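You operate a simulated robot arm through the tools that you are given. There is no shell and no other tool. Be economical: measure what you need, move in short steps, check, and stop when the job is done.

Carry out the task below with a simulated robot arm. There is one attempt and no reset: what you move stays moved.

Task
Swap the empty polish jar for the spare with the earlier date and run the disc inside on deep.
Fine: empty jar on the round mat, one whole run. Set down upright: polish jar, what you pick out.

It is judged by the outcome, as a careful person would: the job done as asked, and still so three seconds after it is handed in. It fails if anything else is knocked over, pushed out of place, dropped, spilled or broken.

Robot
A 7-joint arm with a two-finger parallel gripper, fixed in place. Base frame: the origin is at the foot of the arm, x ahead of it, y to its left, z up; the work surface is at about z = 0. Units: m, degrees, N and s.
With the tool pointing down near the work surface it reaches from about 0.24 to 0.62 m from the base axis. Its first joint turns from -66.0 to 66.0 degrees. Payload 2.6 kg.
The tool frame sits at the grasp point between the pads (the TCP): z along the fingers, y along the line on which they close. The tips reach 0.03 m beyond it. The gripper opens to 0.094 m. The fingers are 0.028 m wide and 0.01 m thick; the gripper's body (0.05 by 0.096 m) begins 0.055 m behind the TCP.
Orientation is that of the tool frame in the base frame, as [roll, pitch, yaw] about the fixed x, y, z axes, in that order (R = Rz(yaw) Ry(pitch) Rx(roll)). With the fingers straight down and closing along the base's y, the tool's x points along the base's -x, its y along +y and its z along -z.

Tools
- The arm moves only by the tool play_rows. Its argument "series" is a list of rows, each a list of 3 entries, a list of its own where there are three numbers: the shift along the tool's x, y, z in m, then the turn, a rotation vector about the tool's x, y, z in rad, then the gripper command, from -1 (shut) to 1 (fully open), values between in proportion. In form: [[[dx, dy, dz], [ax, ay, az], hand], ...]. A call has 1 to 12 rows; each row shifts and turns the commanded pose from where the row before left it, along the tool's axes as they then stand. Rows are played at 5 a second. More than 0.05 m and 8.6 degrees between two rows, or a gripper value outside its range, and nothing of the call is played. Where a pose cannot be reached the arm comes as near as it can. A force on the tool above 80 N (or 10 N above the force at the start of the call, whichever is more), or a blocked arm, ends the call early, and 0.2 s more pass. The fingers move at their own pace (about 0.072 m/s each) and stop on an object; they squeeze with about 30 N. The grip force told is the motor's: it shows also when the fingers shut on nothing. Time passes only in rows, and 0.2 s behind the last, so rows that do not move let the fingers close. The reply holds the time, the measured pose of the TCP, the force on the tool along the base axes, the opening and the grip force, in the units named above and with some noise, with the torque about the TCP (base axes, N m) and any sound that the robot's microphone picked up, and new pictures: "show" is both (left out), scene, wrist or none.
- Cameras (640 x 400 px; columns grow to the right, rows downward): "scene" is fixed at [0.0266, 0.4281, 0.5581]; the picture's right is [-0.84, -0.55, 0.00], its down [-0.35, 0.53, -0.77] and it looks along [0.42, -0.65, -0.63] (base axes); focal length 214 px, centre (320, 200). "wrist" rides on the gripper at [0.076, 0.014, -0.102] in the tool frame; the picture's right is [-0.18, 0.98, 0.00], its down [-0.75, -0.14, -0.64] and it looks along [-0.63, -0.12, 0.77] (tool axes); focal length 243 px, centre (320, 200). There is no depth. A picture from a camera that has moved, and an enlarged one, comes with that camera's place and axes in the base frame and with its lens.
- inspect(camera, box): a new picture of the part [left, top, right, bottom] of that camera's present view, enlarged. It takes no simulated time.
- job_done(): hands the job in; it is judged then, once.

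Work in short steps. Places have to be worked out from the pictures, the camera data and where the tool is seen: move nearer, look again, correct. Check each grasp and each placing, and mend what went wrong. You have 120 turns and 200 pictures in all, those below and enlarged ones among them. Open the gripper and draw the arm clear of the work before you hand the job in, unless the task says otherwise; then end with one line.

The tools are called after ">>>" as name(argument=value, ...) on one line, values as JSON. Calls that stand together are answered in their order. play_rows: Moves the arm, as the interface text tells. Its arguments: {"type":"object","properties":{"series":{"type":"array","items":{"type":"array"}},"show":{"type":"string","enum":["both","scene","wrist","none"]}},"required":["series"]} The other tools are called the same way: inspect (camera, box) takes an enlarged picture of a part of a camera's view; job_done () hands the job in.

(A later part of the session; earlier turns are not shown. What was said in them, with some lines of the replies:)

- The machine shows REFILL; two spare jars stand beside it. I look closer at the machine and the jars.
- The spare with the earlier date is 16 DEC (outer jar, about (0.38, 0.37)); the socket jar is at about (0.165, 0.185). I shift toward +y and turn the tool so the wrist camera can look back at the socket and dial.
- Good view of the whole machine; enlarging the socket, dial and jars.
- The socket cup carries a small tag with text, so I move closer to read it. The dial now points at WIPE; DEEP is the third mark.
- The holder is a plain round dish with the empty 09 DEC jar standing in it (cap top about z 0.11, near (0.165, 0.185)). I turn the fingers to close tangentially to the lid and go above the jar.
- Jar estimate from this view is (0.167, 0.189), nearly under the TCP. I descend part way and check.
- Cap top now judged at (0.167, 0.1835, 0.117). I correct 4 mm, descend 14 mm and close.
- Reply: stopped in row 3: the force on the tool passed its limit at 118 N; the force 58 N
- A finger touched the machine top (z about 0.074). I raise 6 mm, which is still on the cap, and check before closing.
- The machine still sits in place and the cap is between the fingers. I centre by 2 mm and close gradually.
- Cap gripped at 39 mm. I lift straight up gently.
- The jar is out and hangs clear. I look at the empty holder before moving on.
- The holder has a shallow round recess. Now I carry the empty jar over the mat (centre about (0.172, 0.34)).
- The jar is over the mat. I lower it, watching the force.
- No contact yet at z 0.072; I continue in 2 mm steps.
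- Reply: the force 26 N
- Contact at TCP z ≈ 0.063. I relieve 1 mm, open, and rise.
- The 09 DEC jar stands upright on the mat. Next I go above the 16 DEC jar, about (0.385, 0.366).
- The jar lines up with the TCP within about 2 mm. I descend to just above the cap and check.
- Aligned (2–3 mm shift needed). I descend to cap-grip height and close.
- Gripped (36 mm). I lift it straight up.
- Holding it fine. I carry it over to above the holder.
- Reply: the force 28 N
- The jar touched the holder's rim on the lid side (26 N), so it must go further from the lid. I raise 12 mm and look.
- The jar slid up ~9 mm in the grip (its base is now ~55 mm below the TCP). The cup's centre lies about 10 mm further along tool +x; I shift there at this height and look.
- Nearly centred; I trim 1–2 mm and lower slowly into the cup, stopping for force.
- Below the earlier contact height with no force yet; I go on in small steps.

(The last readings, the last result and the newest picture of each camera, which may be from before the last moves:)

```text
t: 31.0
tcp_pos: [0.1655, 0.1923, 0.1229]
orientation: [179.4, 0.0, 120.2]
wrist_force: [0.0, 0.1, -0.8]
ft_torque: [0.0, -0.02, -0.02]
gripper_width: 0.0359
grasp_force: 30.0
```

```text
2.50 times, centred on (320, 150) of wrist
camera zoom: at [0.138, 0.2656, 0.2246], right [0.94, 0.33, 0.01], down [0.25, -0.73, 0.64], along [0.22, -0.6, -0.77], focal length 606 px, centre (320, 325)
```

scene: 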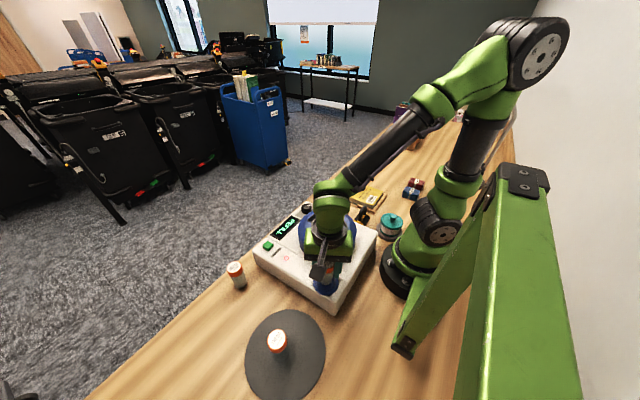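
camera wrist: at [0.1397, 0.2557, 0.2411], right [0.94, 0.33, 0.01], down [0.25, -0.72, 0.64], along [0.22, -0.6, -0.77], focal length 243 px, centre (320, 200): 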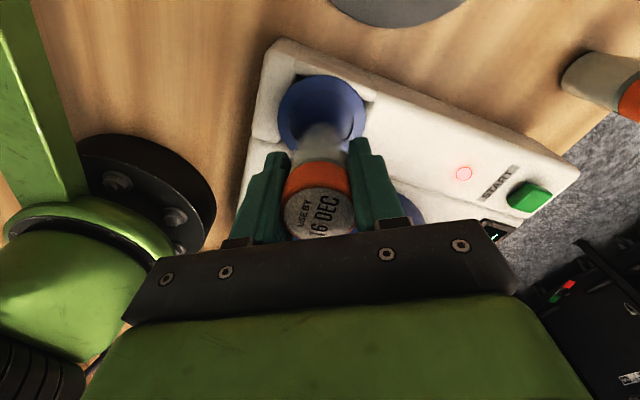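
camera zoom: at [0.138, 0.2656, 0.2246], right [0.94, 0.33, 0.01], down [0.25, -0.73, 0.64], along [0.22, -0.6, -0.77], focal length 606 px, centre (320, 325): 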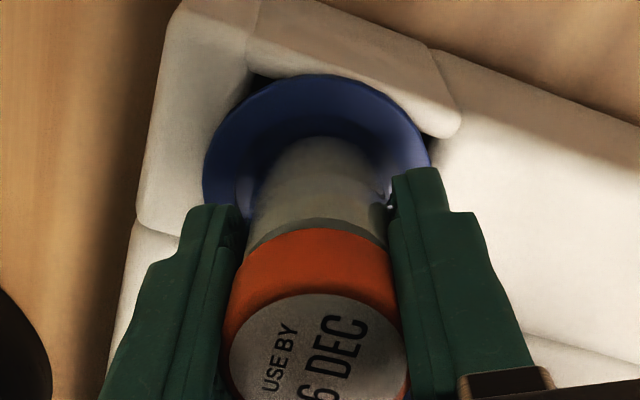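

Now inside the cup. I keep lowering.

>>> play_rows(series=[[[0, 0, 0.002], [0, 0, 0], -1], [[0, 0, 0.002], [0, 0, 0], -1], [[0, 0, 0.002], [0, 0, 0], -1], [[0, 0, 0], [0, 0, 0], -1]], show="none")

>>> play_rows(series=[[[0, 0, 0.002], [0, 0, 0], -1], [[0, 0, 0.002], [0, 0, 0], -1], [[0, 0, 0.001], [0, 0, 0], -1], [[0, 0, 0], [0, 0, 0], -1]], show="wrist")

```text
t: 32.0
tcp_pos: [0.1645, 0.1923, 0.1156]
orientation: [179.4, 0.0, 120.1]
wrist_force: [0.6, 0.2, -1.0]
ft_torque: [-0.01, 0.03, 0.0]
gripper_width: 0.0356
grasp_force: 30.4
```

```text
t: 33.0
tcp_pos: [0.1645, 0.191, 0.1108]
orientation: [179.4, 0.0, 120.1]
wrist_force: [0.4, 0.3, -0.6]
ft_torque: [-0.01, -0.02, -0.01]
gripper_width: 0.036
grasp_force: 30.2
camera wrist: at [0.1376, 0.2646, 0.2137], right [0.94, 0.33, 0.01], down [0.25, -0.73, 0.64], along [0.22, -0.6, -0.77], focal length 243 px, centre (320, 200)
```

wrist: 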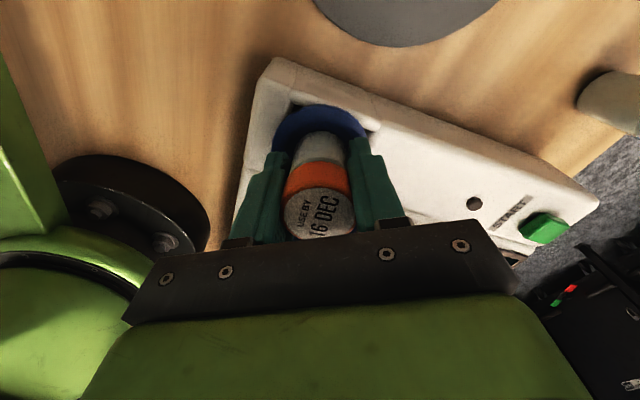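

The pink warning light has gone off: the jar is recognised. I lower a few more mm for seating.

>>> play_rows(series=[[[0, 0, 0.0015], [0, 0, 0], -1], [[0, 0, 0.0015], [0, 0, 0], -1], [[0, 0, 0], [0, 0, 0], -1]], show="none")

```text
t: 33.8
tcp_pos: [0.1655, 0.1913, 0.1086]
orientation: [179.4, 0.0, 120.1]
wrist_force: [-0.5, -0.8, -0.8]
ft_torque: [0.04, -0.01, 0.0]
gripper_width: 0.0359
grasp_force: 29.8
```

>>> play_rows(series=[[[0, 0, 0.001], [0, 0, 0], -1], [[0, 0, 0.001], [0, 0, 0], -1], [[0, 0, 0], [0, 0, 0], -1]], show="none")

```text
t: 34.6
tcp_pos: [0.1656, 0.1922, 0.1073]
orientation: [179.5, 0.0, 120.2]
wrist_force: [0.3, 0.0, -0.5]
ft_torque: [-0.01, 0.03, -0.02]
gripper_width: 0.0356
grasp_force: 29.9
```

Tips are 2–3 mm above the machine top. One mm more, then a slow open.

>>> play_rows(series=[[[0, 0, 0.001], [0, 0, 0], -1], [[0, 0, 0], [0, 0, 0], -0.2], [[0, 0, 0], [0, 0, 0], 0.0], [[0, 0, 0], [0, 0, 0], 0.3], [[0, 0, 0], [0, 0, 0], 0.5], [[0, 0, 0], [0, 0, 0], 0.5]], show="wrist")

```text
t: 36.0
tcp_pos: [0.1657, 0.1925, 0.1064]
orientation: [179.4, 0.1, 120.1]
wrist_force: [0.0, 0.2, 0.2]
ft_torque: [0.0, -0.01, 0.01]
gripper_width: 0.0706
grasp_force: 0.1
camera wrist: at [0.1384, 0.2653, 0.2075], right [0.94, 0.33, 0.01], down [0.25, -0.73, 0.64], along [0.22, -0.6, -0.77], focal length 243 px, centre (320, 200)
```

wrist: 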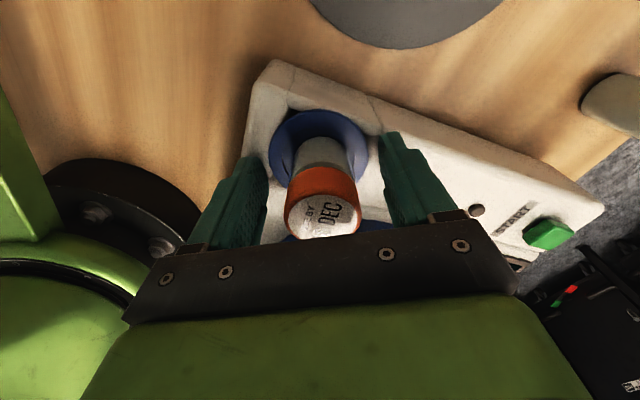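

Released. I rise clear to check that the jar stands upright in the cup.

>>> play_rows(series=[[[0, 0, -0.02], [0, 0, 0], 0.5], [[0, 0, -0.03], [0, 0, 0], 0.5], [[0, 0, -0.04], [0, 0, 0], 0.5], [[0.02, 0, -0.03], [0, 0, 0], 0.5], [[0, 0, 0], [0, 0, 0], 0.5]])

>>> inspect(camera="wrist", box=[240, 20, 400, 150])

>>> inspect(camera="scene", box=[290, 240, 370, 310])

```text
t: 37.2
tcp_pos: [0.1535, 0.2095, 0.2265]
orientation: [179.3, 0.1, 120.0]
wrist_force: [0.1, -0.1, -0.1]
ft_torque: [0.02, -0.03, -0.01]
gripper_width: 0.0704
grasp_force: 0.1
camera wrist: at [0.1264, 0.2824, 0.3293], right [0.94, 0.33, 0.01], down [0.25, -0.73, 0.64], along [0.22, -0.6, -0.77], focal length 243 px, centre (320, 200)
```

scene: 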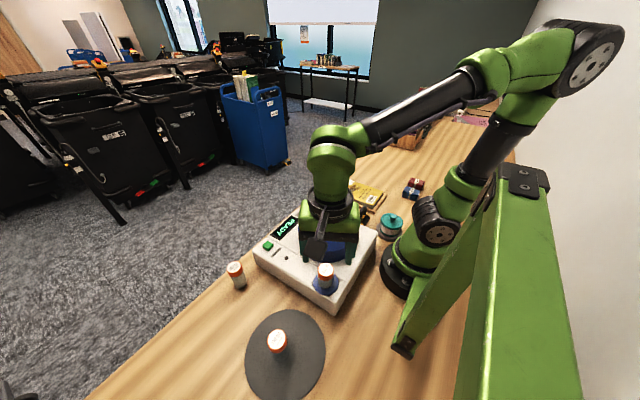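
wrist: 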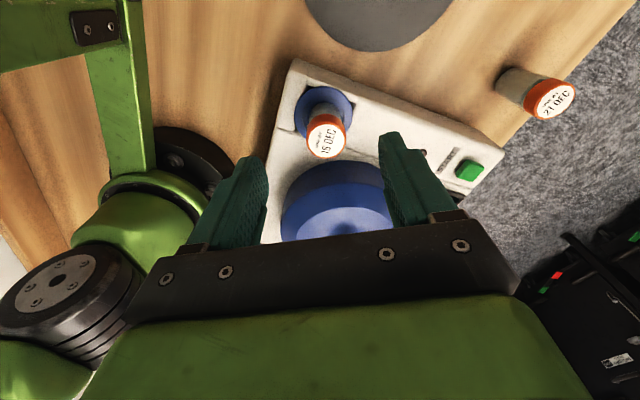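

```text
3.08 times, centred on (320, 85) of wrist
camera zoom: at [0.1264, 0.2824, 0.3293], right [0.94, 0.33, 0.01], down [0.25, -0.73, 0.64], along [0.22, -0.6, -0.77], focal length 746 px, centre (320, 554)
```

zoom: 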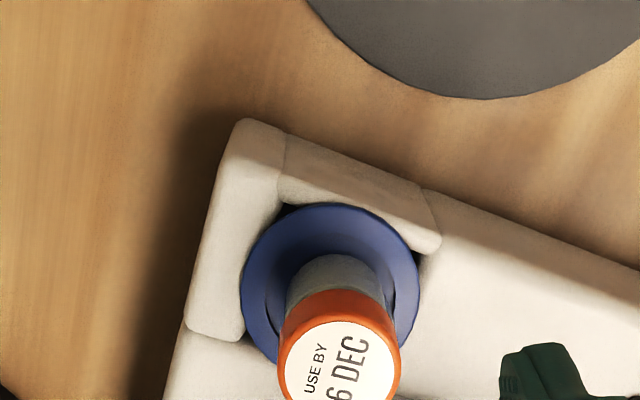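

```text
5.71 times, centred on (330, 275) of scene
camera zoom: at [0.0266, 0.4281, 0.5581], right [-0.84, -0.55, 0.0], down [-0.35, 0.53, -0.77], along [0.42, -0.65, -0.63], focal length 1226 px, centre (263, -229)
```

zoom: 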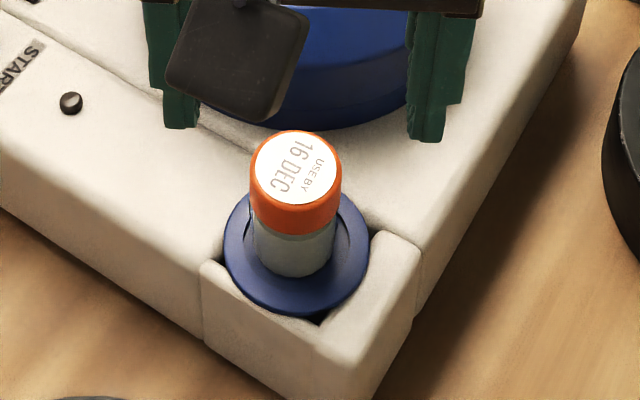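

Display reads READY and the 16 DEC jar stands upright in the cup. Now I move up over the machine to view the dial near (0.356, 0.009).

>>> play_rows(series=[[[0, 0, -0.035], [0, 0, 0], 0.5], [[-0.036, 0.0128, 0], [0, 0, 0], 0.5], [[-0.036, 0.0128, 0], [0, 0, 0], 0.5], [[-0.036, 0.0128, 0], [0, 0, 0], 0.5], [[-0.036, 0.0128, 0], [0, 0, 0], 0.5], [[0, 0, 0], [0, 0, 0], 0.5]])

>>> inspect(camera="wrist", box=[270, 110, 390, 220])

```text
t: 38.6
tcp_pos: [0.2724, 0.1079, 0.2604]
orientation: [179.4, 0.2, 120.0]
wrist_force: [0.9, 0.2, -0.1]
ft_torque: [-0.02, 0.01, 0.02]
gripper_width: 0.0703
grasp_force: 0.0
camera wrist: at [0.2454, 0.1812, 0.3623], right [0.94, 0.33, 0.01], down [0.25, -0.73, 0.64], along [0.22, -0.6, -0.77], focal length 243 px, centre (320, 200)
```

scene: 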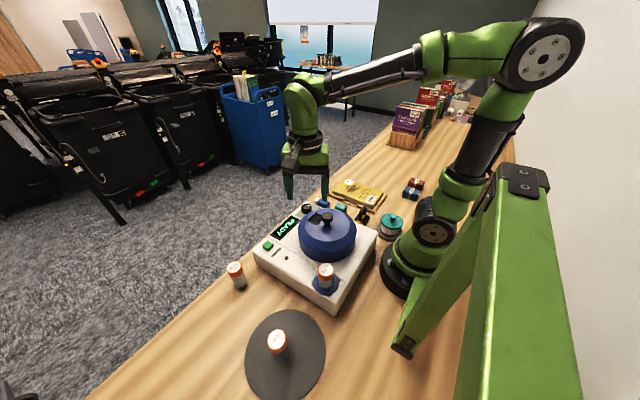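
wrist: 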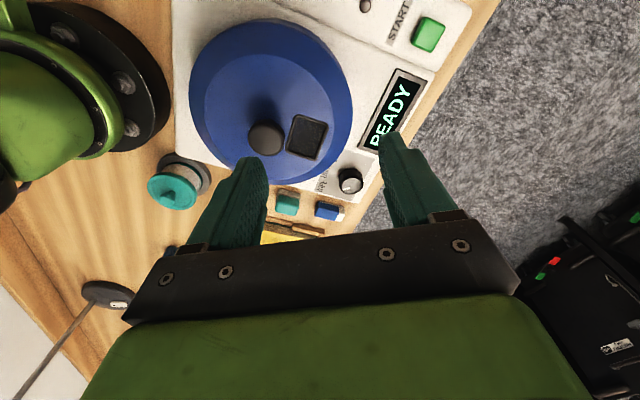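

```text
3.64 times, centred on (330, 165) of wrist
camera zoom: at [0.2454, 0.1812, 0.3623], right [0.94, 0.33, 0.01], down [0.25, -0.73, 0.64], along [0.22, -0.6, -0.77], focal length 882 px, centre (284, 327)
```

zoom: 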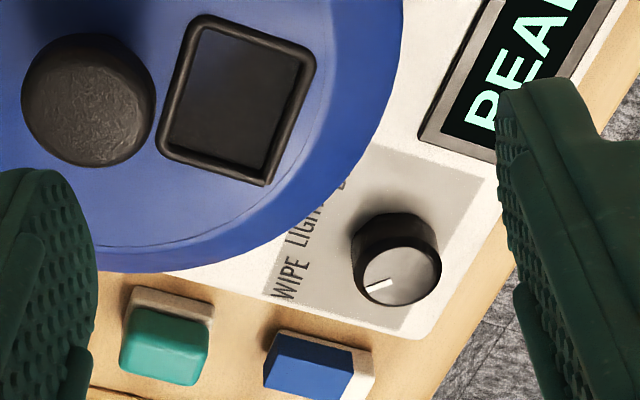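

Dial centre is about (0.356, 0.010); pointer sits at WIPE, 45° one side, with DEEP 45° on the other: about 90° clockwise from above. I turn the tool to yaw 135 and go above the dial.

>>> play_rows(series=[[[0, 0, 0], [0, 0, -0.131], 0.2], [[0, 0, 0], [0, 0, -0.131], 0.2], [[-0.032, -0.0025, 0], [0, 0, 0], 0.2], [[-0.032, -0.0025, 0], [0, 0, 0], 0.2], [[-0.032, -0.0025, 0.02], [0, 0, 0], 0.2], [[-0.032, -0.0025, 0.03], [0, 0, 0], 0.2], [[0, 0, 0.045], [0, 0, 0], 0.2], [[0, 0, 0], [0, 0, 0], 0.2]])

>>> inspect(camera="wrist", box=[240, 80, 400, 220])

```text
t: 40.4
tcp_pos: [0.3561, 0.0141, 0.1684]
orientation: [179.4, 0.2, 135.1]
wrist_force: [-0.1, -0.1, 0.4]
ft_torque: [-0.04, 0.03, -0.01]
gripper_width: 0.0562
grasp_force: 0.1
camera wrist: at [0.3106, 0.0786, 0.2695], right [0.82, 0.57, 0.01], down [0.43, -0.63, 0.64], along [0.37, -0.53, -0.77], focal length 243 px, centre (320, 200)
```

scene: 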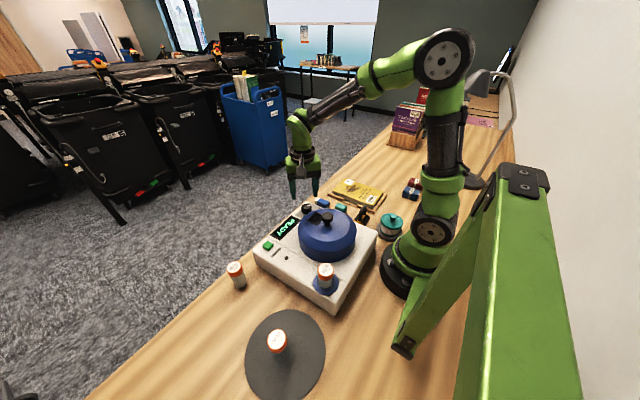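
wrist: 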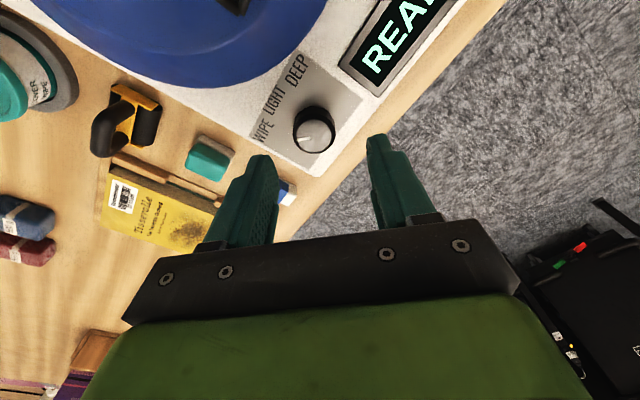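

```text
2.86 times, centred on (320, 150) of wrist
camera zoom: at [0.3106, 0.0786, 0.2695], right [0.82, 0.57, 0.01], down [0.43, -0.63, 0.64], along [0.37, -0.53, -0.77], focal length 693 px, centre (320, 343)
```

zoom: 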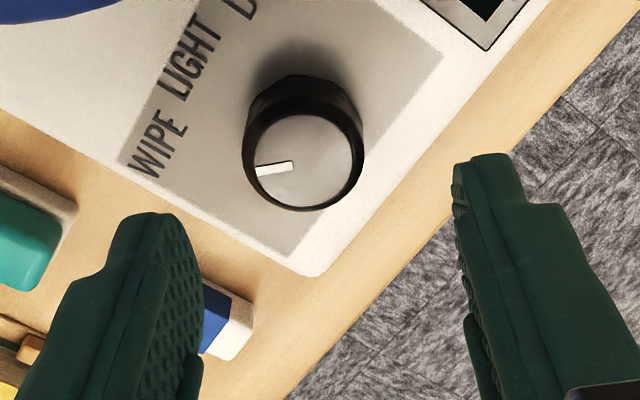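

Dial is 5 mm off in each of tool −x and −y. I correct and descend to just above knob-top height.

>>> play_rows(series=[[[-0.0045, -0.0045, 0.015], [0, 0, 0], 0.2], [[0, 0, 0.02], [0, 0, 0], 0.2], [[0, 0, 0.008], [0, 0, 0], 0.2], [[0, 0, 0], [0, 0, 0], 0.2]], show="wrist")

>>> inspect(camera="wrist", box=[240, 100, 400, 240])

```text
t: 41.4
tcp_pos: [0.3565, 0.0071, 0.1237]
orientation: [179.5, 0.1, 135.2]
wrist_force: [1.1, 0.3, -1.2]
ft_torque: [0.01, -0.04, 0.01]
gripper_width: 0.0565
grasp_force: 0.1
camera wrist: at [0.3107, 0.0708, 0.2256], right [0.82, 0.57, 0.01], down [0.43, -0.63, 0.64], along [0.37, -0.53, -0.77], focal length 243 px, centre (320, 200)
```

wrist: 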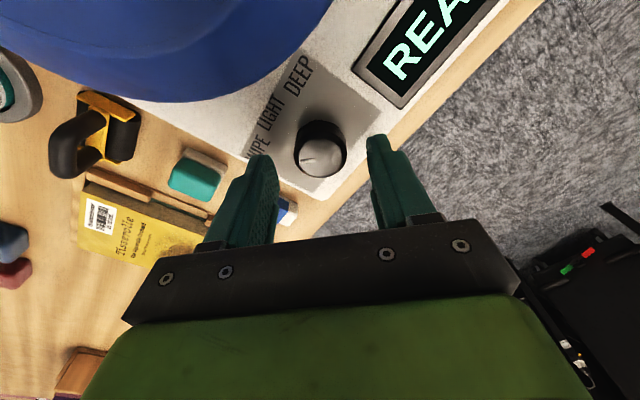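

```text
2.86 times, centred on (320, 170) of wrist
camera zoom: at [0.3107, 0.0708, 0.2256], right [0.82, 0.57, 0.01], down [0.43, -0.63, 0.64], along [0.37, -0.53, -0.77], focal length 693 px, centre (320, 286)
```

zoom: 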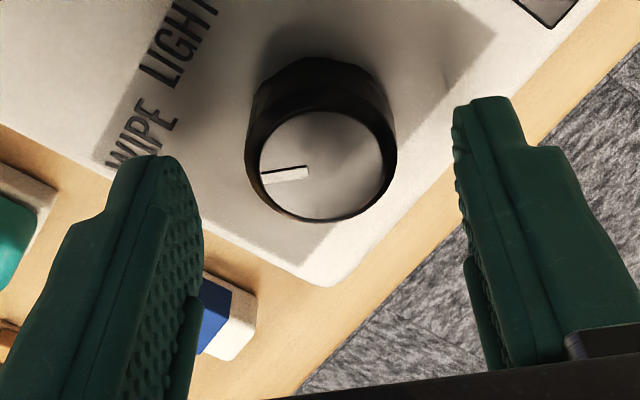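

Centred. I descend 15 mm (tips ~4 mm above the panel) and close on the knob.

>>> play_rows(series=[[[0, 0, 0.008], [0, 0, 0], 0.2], [[0, 0, 0.007], [0, 0, 0], 0.2], [[0, 0, 0], [0, 0, 0], -0.2], [[0, 0, 0], [0, 0, 0], -0.5], [[0, 0, 0], [0, 0, 0], -1], [[0, 0, 0], [0, 0, 0], -1]], show="wrist")

```text
t: 42.8
tcp_pos: [0.3564, 0.0071, 0.1086]
orientation: [179.5, 0.2, 135.1]
wrist_force: [1.8, -0.3, -5.0]
ft_torque: [0.07, 0.04, 0.0]
gripper_width: 0.0333
grasp_force: 44.8
camera wrist: at [0.3109, 0.0711, 0.2105], right [0.82, 0.57, 0.01], down [0.43, -0.63, 0.64], along [0.37, -0.53, -0.77], focal length 243 px, centre (320, 200)
```

wrist: 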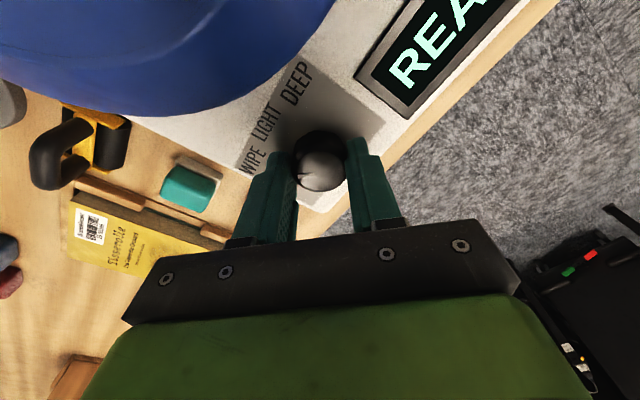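

Knob gripped (33 mm). I turn it clockwise from above (+tool z) by about 50° first and check.

>>> play_rows(series=[[[0, 0, 0], [0, 0, 0.14], -1], [[0, 0, 0], [0, 0, 0.14], -1], [[0, 0, 0], [0, 0, 0.14], -1], [[0, 0, 0], [0, 0, 0.14], -1], [[0, 0, 0], [0, 0, 0.14], -1], [[0, 0, 0], [0, 0, 0.14], -1], [[0, 0, 0], [0, 0, 0], -1]], show="wrist")

>>> inspect(camera="wrist", box=[240, 100, 400, 240])

```text
t: 44.4
tcp_pos: [0.3558, 0.0077, 0.1093]
orientation: [179.4, -0.3, 86.9]
wrist_force: [7.6, 7.0, -13.0]
ft_torque: [-0.5, -0.19, 0.05]
gripper_width: 0.0332
grasp_force: 44.8
camera wrist: at [0.3726, 0.0823, 0.2113], right [0.97, -0.24, 0.01], down [-0.19, -0.75, 0.64], along [-0.14, -0.62, -0.77], focal length 243 px, centre (320, 200)
```

wrist: 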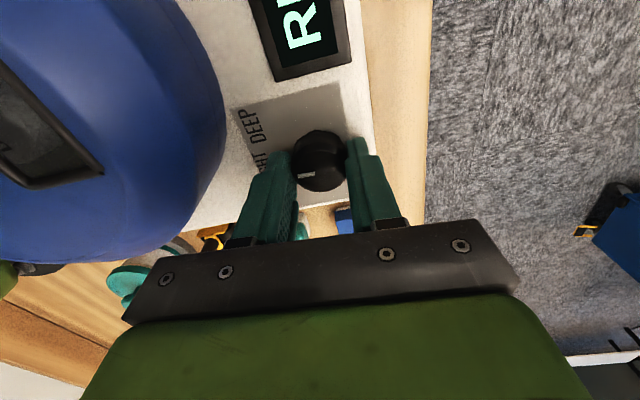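

```text
2.86 times, centred on (320, 170) of wrist
camera zoom: at [0.3726, 0.0823, 0.2113], right [0.97, -0.24, 0.01], down [-0.19, -0.75, 0.64], along [-0.14, -0.62, -0.77], focal length 693 px, centre (320, 286)
```

zoom: 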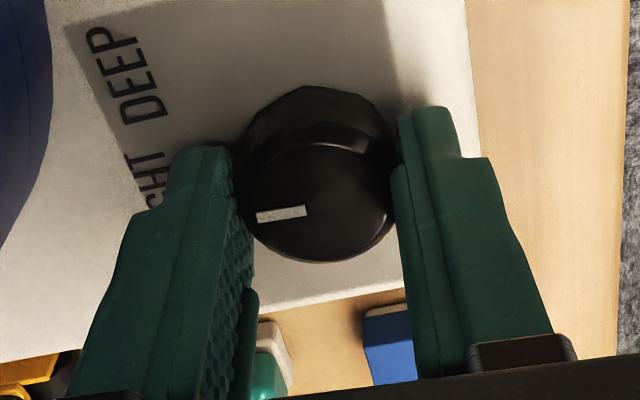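

The knob turns with the gripper. I continue the remaining ~42°.

>>> play_rows(series=[[[0, 0, 0], [0, 0, 0.146], -1], [[0, 0, 0], [0, 0, 0.146], -1], [[0, 0, 0], [0, 0, 0.146], -1], [[0, 0, 0], [0, 0, 0.146], -1], [[0, 0, 0], [0, 0, 0.146], -1], [[0, 0, 0], [0, 0, 0], -1]], show="wrist")

>>> inspect(camera="wrist", box=[240, 100, 400, 240])

```text
t: 45.8
tcp_pos: [0.3545, 0.0064, 0.1093]
orientation: [179.8, -0.6, 44.9]
wrist_force: [-6.7, 8.3, 10.6]
ft_torque: [0.34, 0.06, 0.15]
gripper_width: 0.0332
grasp_force: 44.8
camera wrist: at [0.4181, 0.0507, 0.2116], right [0.56, -0.83, 0.0], down [-0.64, -0.44, 0.63], along [-0.52, -0.36, -0.77], focal length 243 px, centre (320, 200)
```

wrist: 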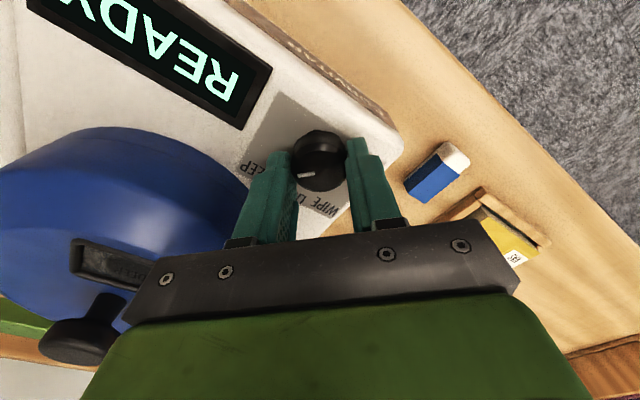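

```text
2.86 times, centred on (320, 170) of wrist
camera zoom: at [0.4181, 0.0507, 0.2116], right [0.56, -0.83, 0.0], down [-0.64, -0.44, 0.63], along [-0.52, -0.36, -0.77], focal length 693 px, centre (320, 286)
```

zoom: 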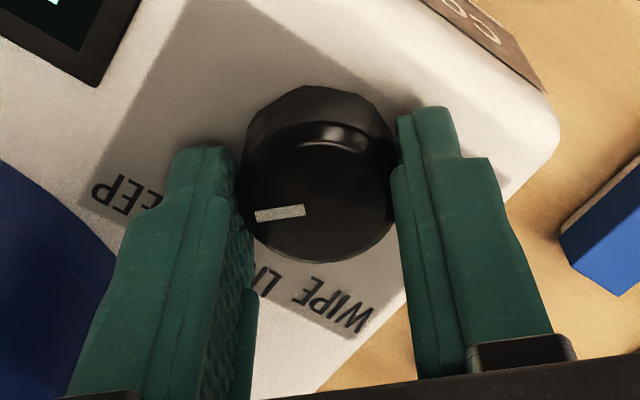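

The pointer now aims at about DEEP. I release, rise, and check the pointer.

>>> play_rows(series=[[[0, 0, 0], [0, 0, 0], -0.2], [[0, 0, 0], [0, 0, 0], 0.2], [[0, 0, 0], [0, 0, 0], 0.2], [[0, 0, -0.02], [0, 0, 0], 0.2], [[0, 0, -0.04], [0, 0, 0], 0.2], [[0, 0, -0.03], [0, 0, 0], 0.2], [[0, 0, 0], [0, 0, 0], 0.2]])

>>> inspect(camera="wrist", box=[230, 40, 410, 180])

```text
t: 47.4
tcp_pos: [0.3547, 0.0049, 0.1985]
orientation: [179.9, -0.5, 45.1]
wrist_force: [-0.3, -0.5, 0.5]
ft_torque: [-0.02, -0.01, 0.02]
gripper_width: 0.0565
grasp_force: 0.1
camera wrist: at [0.4173, 0.0493, 0.3008], right [0.57, -0.82, 0.0], down [-0.64, -0.44, 0.63], along [-0.52, -0.36, -0.77], focal length 243 px, centre (320, 200)
```

scene: 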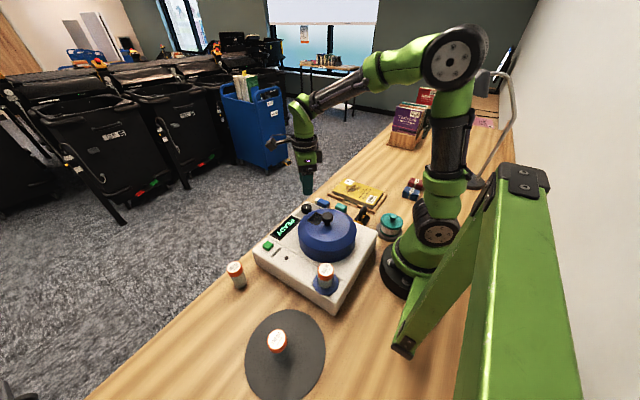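
wrist: 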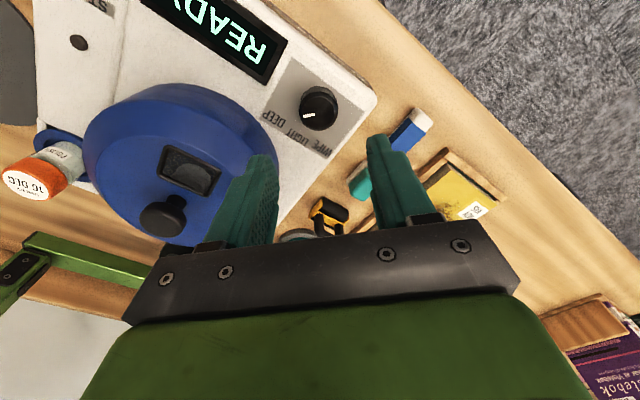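

```text
2.86 times, centred on (320, 110) of wrist
camera zoom: at [0.4173, 0.0493, 0.3008], right [0.57, -0.82, 0.0], down [-0.64, -0.44, 0.63], along [-0.52, -0.36, -0.77], focal length 693 px, centre (320, 457)
```

zoom: 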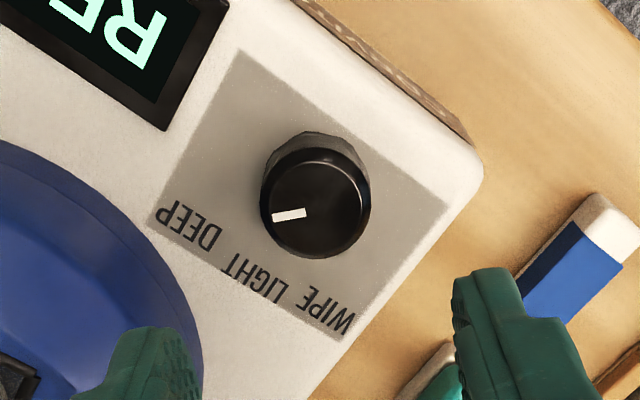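

The pointer is at DEEP. Next START, near (0.355, 0.189): I shift over with closed fingers and look.

>>> play_rows(series=[[[0.0325, -0.0325, 0], [0, 0, 0], 0], [[0.0325, -0.0325, 0], [0, 0, 0], -0.5], [[0.0325, -0.0325, 0], [0, 0, 0], -1], [[0.0325, -0.0325, 0], [0, 0, 0], -1], [[0, 0, 0.01], [0, 0, -0.13], -1], [[0, 0, 0.01], [0, 0, -0.13], -1], [[0, 0, 0.01], [0, 0, -0.13], -1], [[0, 0, 0], [0, 0, -0.13], -1], [[0, 0, 0], [0, 0, 0], -1]])

>>> inspect(camera="wrist", box=[230, 60, 410, 200])

```text
t: 49.4
tcp_pos: [0.3545, 0.1897, 0.1696]
orientation: [179.5, -0.5, 75.0]
wrist_force: [0.2, 0.1, -0.1]
ft_torque: [0.01, 0.01, 0.01]
gripper_width: 0.0002
grasp_force: 29.7
camera wrist: at [0.3871, 0.2601, 0.2717], right [0.9, -0.43, 0.01], down [-0.34, -0.69, 0.64], along [-0.27, -0.58, -0.77], focal length 243 px, centre (320, 200)
```

scene: 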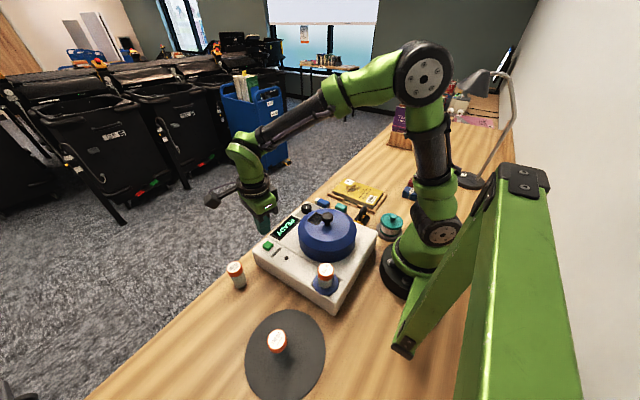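
wrist: 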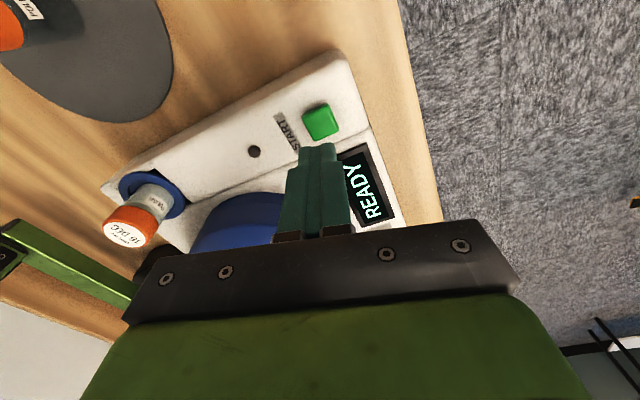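

```text
2.86 times, centred on (320, 130) of wrist
camera zoom: at [0.3871, 0.2601, 0.2717], right [0.9, -0.43, 0.01], down [-0.34, -0.69, 0.64], along [-0.27, -0.58, -0.77], focal length 693 px, centre (320, 400)
```

zoom: 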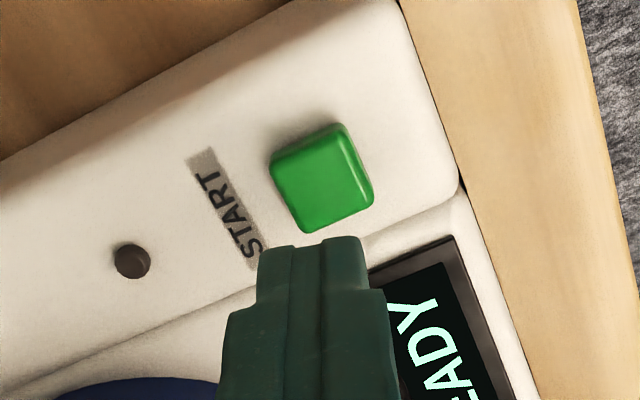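

START is right under the closed fingertips. I descend to just above it.

>>> play_rows(series=[[[0.001, 0, 0.02], [0, 0, 0], -1], [[0, 0, 0.02], [0, 0, 0], -1], [[0, 0, 0.006], [0, 0, 0], -1], [[0, 0, 0], [0, 0, 0], -1]], show="wrist")

>>> inspect(camera="wrist", box=[230, 80, 410, 220])

```text
t: 50.4
tcp_pos: [0.3545, 0.1923, 0.1232]
orientation: [179.6, -0.5, 74.9]
wrist_force: [0.1, 0.1, -0.6]
ft_torque: [-0.01, -0.03, 0.02]
gripper_width: 0.0
grasp_force: 30.7
camera wrist: at [0.3871, 0.2623, 0.2259], right [0.9, -0.43, 0.01], down [-0.34, -0.69, 0.64], along [-0.27, -0.57, -0.77], focal length 243 px, centre (320, 200)
```

wrist: 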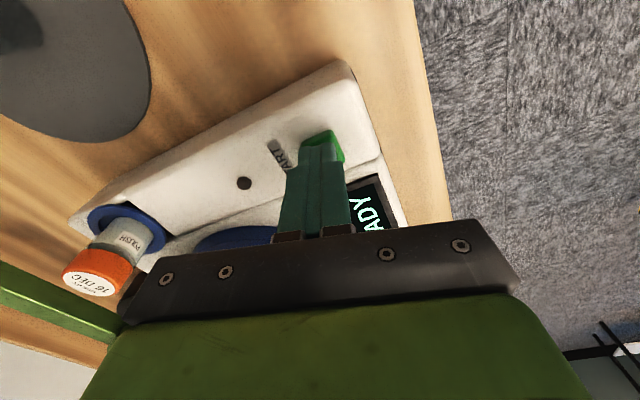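

```text
2.86 times, centred on (320, 150) of wrist
camera zoom: at [0.3871, 0.2623, 0.2259], right [0.9, -0.43, 0.01], down [-0.34, -0.69, 0.64], along [-0.27, -0.57, -0.77], focal length 693 px, centre (320, 343)
```

zoom: 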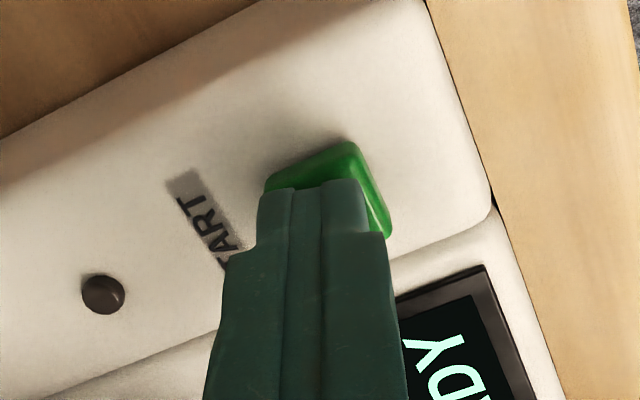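

Fingertips above the button; 3 mm trim to its side, then a single slow press.

>>> play_rows(series=[[[0, 0.003, 0.002], [0, 0, 0], -1], [[0, 0, 0.003], [0, 0, 0], -1], [[0, 0, 0.002], [0, 0, 0], -1], [[0, 0, 0.002], [0, 0, 0], -1], [[0, 0, 0], [0, 0, 0], -1]], show="wrist")

```text
t: 51.6
tcp_pos: [0.3582, 0.1916, 0.1127]
orientation: [179.7, -0.3, 74.9]
wrist_force: [0.6, 0.8, 3.2]
ft_torque: [0.01, -0.01, 0.01]
gripper_width: 0.0001
grasp_force: 30.2
heard: click
camera wrist: at [0.3902, 0.2611, 0.2165], right [0.9, -0.43, 0.01], down [-0.34, -0.69, 0.64], along [-0.27, -0.57, -0.77], focal length 243 px, centre (320, 200)
```

wrist: 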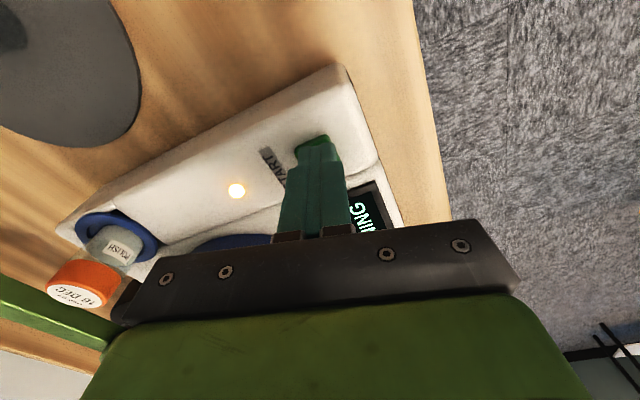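

A click: lamp lit and the display shows RUNNING. I lift off and wait.

>>> play_rows(series=[[[0, 0, -0.01], [0, 0, 0], -1], [[0, 0, -0.03], [0, 0, 0], -1], [[0, 0, -0.04], [0, 0, 0], -1], [[0, 0, -0.04], [0, 0, 0], -1], [[0, 0, 0], [0, 0, 0], 0], [[0, 0, 0], [0, 0, 0], 0.5], [[0, 0, 0], [0, 0, 0], 0.5]])

>>> inspect(camera="scene", box=[230, 180, 400, 310])

```text
t: 53.2
tcp_pos: [0.3564, 0.1913, 0.2343]
orientation: [179.6, -0.4, 74.8]
wrist_force: [0.5, -0.3, -0.4]
ft_torque: [-0.01, 0.0, 0.0]
gripper_width: 0.0706
grasp_force: 0.0
camera wrist: at [0.3888, 0.2614, 0.337], right [0.9, -0.43, 0.01], down [-0.34, -0.69, 0.64], along [-0.27, -0.58, -0.77], focal length 243 px, centre (320, 200)
```

scene: 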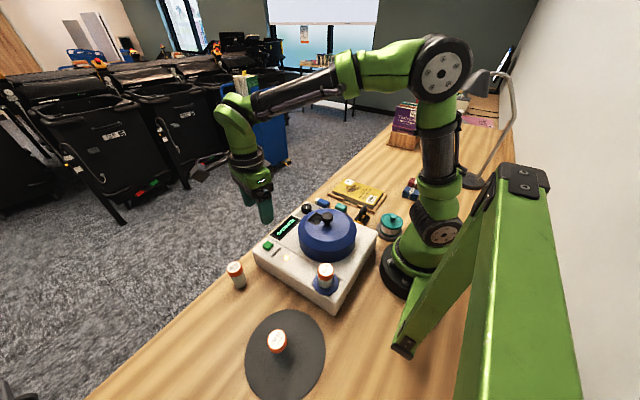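
wrist: 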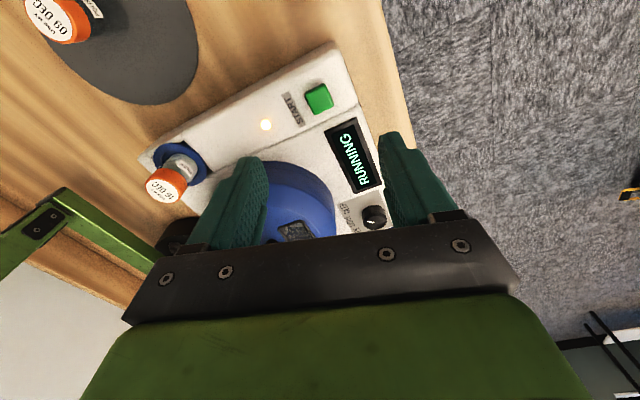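

```text
3.08 times, centred on (315, 245) of scene
camera zoom: at [0.0266, 0.4281, 0.5581], right [-0.84, -0.55, 0.0], down [-0.35, 0.53, -0.77], along [0.42, -0.65, -0.63], focal length 660 px, centre (335, 62)
```

zoom: 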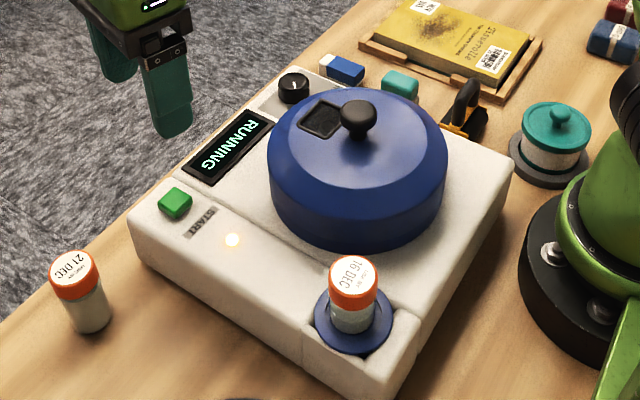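

RUNNING. I hold still and let the run finish.

>>> play_rows(series=[[[0, 0, 0], [0, 0, 0], 0.5], [[0, 0, 0], [0, 0, 0], 0.5], [[0, 0, 0], [0, 0, 0], 0.5], [[0, 0, 0], [0, 0, 0], 0.5], [[0, 0, 0], [0, 0, 0], 0.5], [[0, 0, 0], [0, 0, 0], 0.5], [[0, 0, 0], [0, 0, 0], 0.5], [[0, 0, 0], [0, 0, 0], 0.5], [[0, 0, 0], [0, 0, 0], 0.5], [[0, 0, 0], [0, 0, 0], 0.5], [[0, 0, 0], [0, 0, 0], 0.5], [[0, 0, 0], [0, 0, 0], 0.5]], show="none")

>>> play_rows(series=[[[0, 0, 0], [0, 0, 0], 0.5], [[0, 0, 0], [0, 0, 0], 0.5], [[0, 0, 0], [0, 0, 0], 0.5], [[0, 0, 0], [0, 0, 0], 0.5], [[0, 0, 0], [0, 0, 0], 0.5], [[0, 0, 0], [0, 0, 0], 0.5], [[0, 0, 0], [0, 0, 0], 0.5], [[0, 0, 0], [0, 0, 0], 0.5], [[0, 0, 0], [0, 0, 0], 0.5], [[0, 0, 0], [0, 0, 0], 0.5], [[0, 0, 0], [0, 0, 0], 0.5], [[0, 0, 0], [0, 0, 0], 0.5]], show="wrist")

```text
t: 55.8
tcp_pos: [0.3572, 0.1919, 0.2343]
orientation: [179.7, -0.4, 74.9]
wrist_force: [0.2, -0.3, -0.2]
ft_torque: [-0.03, -0.03, 0.01]
gripper_width: 0.0705
grasp_force: 0.0
```

```text
t: 58.4
tcp_pos: [0.3574, 0.1915, 0.2341]
orientation: [179.6, -0.4, 74.9]
wrist_force: [0.2, 0.1, -0.1]
ft_torque: [-0.02, 0.0, 0.04]
gripper_width: 0.0704
grasp_force: 0.1
camera wrist: at [0.3888, 0.2615, 0.3369], right [0.9, -0.43, 0.01], down [-0.34, -0.69, 0.64], along [-0.27, -0.58, -0.77], focal length 243 px, centre (320, 200)
```

wrist: 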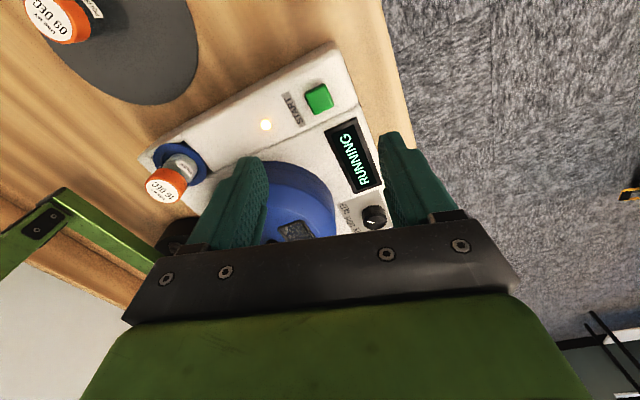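

Still running; more waiting.

>>> play_rows(series=[[[0, 0, 0], [0, 0, 0], 0.5], [[0, 0, 0], [0, 0, 0], 0.5], [[0, 0, 0], [0, 0, 0], 0.5], [[0, 0, 0], [0, 0, 0], 0.5], [[0, 0, 0], [0, 0, 0], 0.5], [[0, 0, 0], [0, 0, 0], 0.5], [[0, 0, 0], [0, 0, 0], 0.5], [[0, 0, 0], [0, 0, 0], 0.5], [[0, 0, 0], [0, 0, 0], 0.5], [[0, 0, 0], [0, 0, 0], 0.5], [[0, 0, 0], [0, 0, 0], 0.5], [[0, 0, 0], [0, 0, 0], 0.5]], show="none")

>>> play_rows(series=[[[0, 0, 0], [0, 0, 0], 0.5], [[0, 0, 0], [0, 0, 0], 0.5], [[0, 0, 0], [0, 0, 0], 0.5], [[0, 0, 0], [0, 0, 0], 0.5], [[0, 0, 0], [0, 0, 0], 0.5], [[0, 0, 0], [0, 0, 0], 0.5], [[0, 0, 0], [0, 0, 0], 0.5], [[0, 0, 0], [0, 0, 0], 0.5], [[0, 0, 0], [0, 0, 0], 0.5], [[0, 0, 0], [0, 0, 0], 0.5], [[0, 0, 0], [0, 0, 0], 0.5], [[0, 0, 0], [0, 0, 0], 0.5]], show="none")

>>> play_rows(series=[[[0, 0, 0], [0, 0, 0], 0.5], [[0, 0, 0], [0, 0, 0], 0.5], [[0, 0, 0], [0, 0, 0], 0.5], [[0, 0, 0], [0, 0, 0], 0.5], [[0, 0, 0], [0, 0, 0], 0.5], [[0, 0, 0], [0, 0, 0], 0.5], [[0, 0, 0], [0, 0, 0], 0.5], [[0, 0, 0], [0, 0, 0], 0.5], [[0, 0, 0], [0, 0, 0], 0.5], [[0, 0, 0], [0, 0, 0], 0.5], [[0, 0, 0], [0, 0, 0], 0.5], [[0, 0, 0], [0, 0, 0], 0.5]], show="none")

>>> play_rows(series=[[[0, 0, 0], [0, 0, 0], 0.5], [[0, 0, 0], [0, 0, 0], 0.5], [[0, 0, 0], [0, 0, 0], 0.5], [[0, 0, 0], [0, 0, 0], 0.5], [[0, 0, 0], [0, 0, 0], 0.5], [[0, 0, 0], [0, 0, 0], 0.5], [[0, 0, 0], [0, 0, 0], 0.5], [[0, 0, 0], [0, 0, 0], 0.5], [[0, 0, 0], [0, 0, 0], 0.5], [[0, 0, 0], [0, 0, 0], 0.5], [[0, 0, 0], [0, 0, 0], 0.5], [[0, 0, 0], [0, 0, 0], 0.5]], show="wrist")

```text
t: 61.0
tcp_pos: [0.3571, 0.1918, 0.2346]
orientation: [179.5, -0.4, 74.9]
wrist_force: [0.5, 1.1, -0.3]
ft_torque: [-0.02, -0.01, 0.01]
gripper_width: 0.0707
grasp_force: 0.0
```

```text
t: 63.6
tcp_pos: [0.3567, 0.1918, 0.2346]
orientation: [179.6, -0.4, 74.9]
wrist_force: [-0.5, -0.4, -0.1]
ft_torque: [0.0, -0.02, -0.02]
gripper_width: 0.0705
grasp_force: 0.1
```

```text
t: 66.2
tcp_pos: [0.3569, 0.1929, 0.2354]
orientation: [179.6, -0.4, 74.9]
wrist_force: [-0.3, 0.2, -0.2]
ft_torque: [0.0, 0.0, -0.03]
gripper_width: 0.0705
grasp_force: 0.0
```

```text
t: 68.8
tcp_pos: [0.357, 0.191, 0.2353]
orientation: [179.6, -0.3, 74.9]
wrist_force: [-0.1, 0.3, -0.4]
ft_torque: [0.0, 0.02, 0.02]
gripper_width: 0.0703
grasp_force: 0.1
camera wrist: at [0.3888, 0.2615, 0.3369], right [0.9, -0.43, 0.01], down [-0.34, -0.69, 0.64], along [-0.27, -0.58, -0.77], focal length 243 px, centre (320, 200)
```

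wrist: 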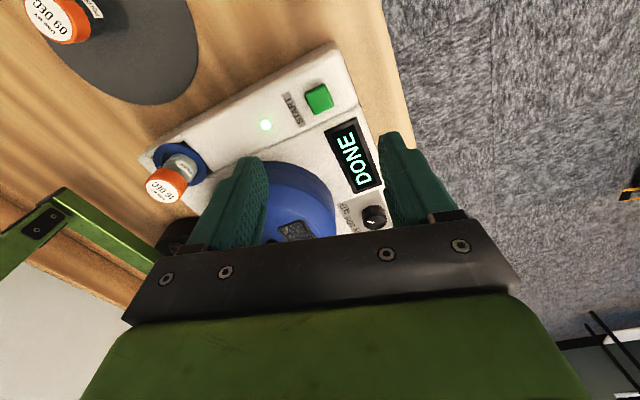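

DONE shows with a green lamp. I draw the arm up and clear and take a last look.

>>> play_rows(series=[[[0, 0, -0.045], [0, 0, 0], 1], [[0, 0, -0.045], [0, 0, 0], 1], [[0, 0, -0.045], [0, 0, 0], 1], [[0, 0, 0], [0, 0, 0], 1]], show="none")

>>> inspect(camera="scene", box=[200, 170, 440, 390])

```text
t: 69.8
tcp_pos: [0.3562, 0.1883, 0.3716]
orientation: [179.7, -0.5, 75.0]
wrist_force: [-0.3, 0.2, 0.1]
ft_torque: [0.02, 0.0, -0.03]
gripper_width: 0.0944
grasp_force: 0.0
```

```text
1.82 times, centred on (320, 280) of scene
camera zoom: at [0.0266, 0.4281, 0.5581], right [-0.84, -0.55, 0.0], down [-0.35, 0.53, -0.77], along [0.42, -0.65, -0.63], focal length 390 px, centre (320, 54)
```

zoom: 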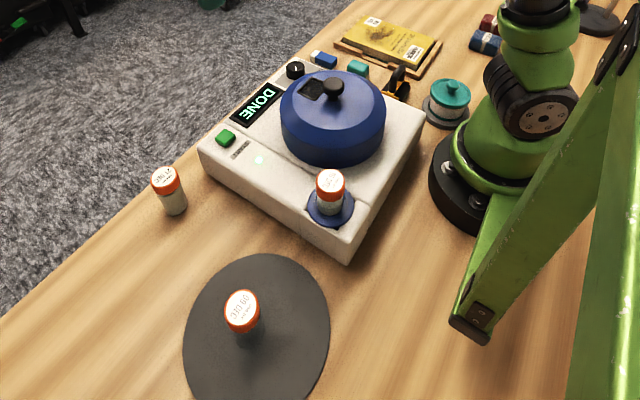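

Everything is in place: the empty jar is upright on the mat, the 16 DEC jar is in the holder, and the display shows DONE. I hand the job in.

>>> job_done()

```text
The job is handed in.
```

The empty 09 DEC jar is upright on the round mat, the 16 DEC spare is in the machine, and the disc had one whole run on DEEP, ending at DONE; a fingertip also pressed briefly on the machine top (118 N), but nothing moved that I could see.
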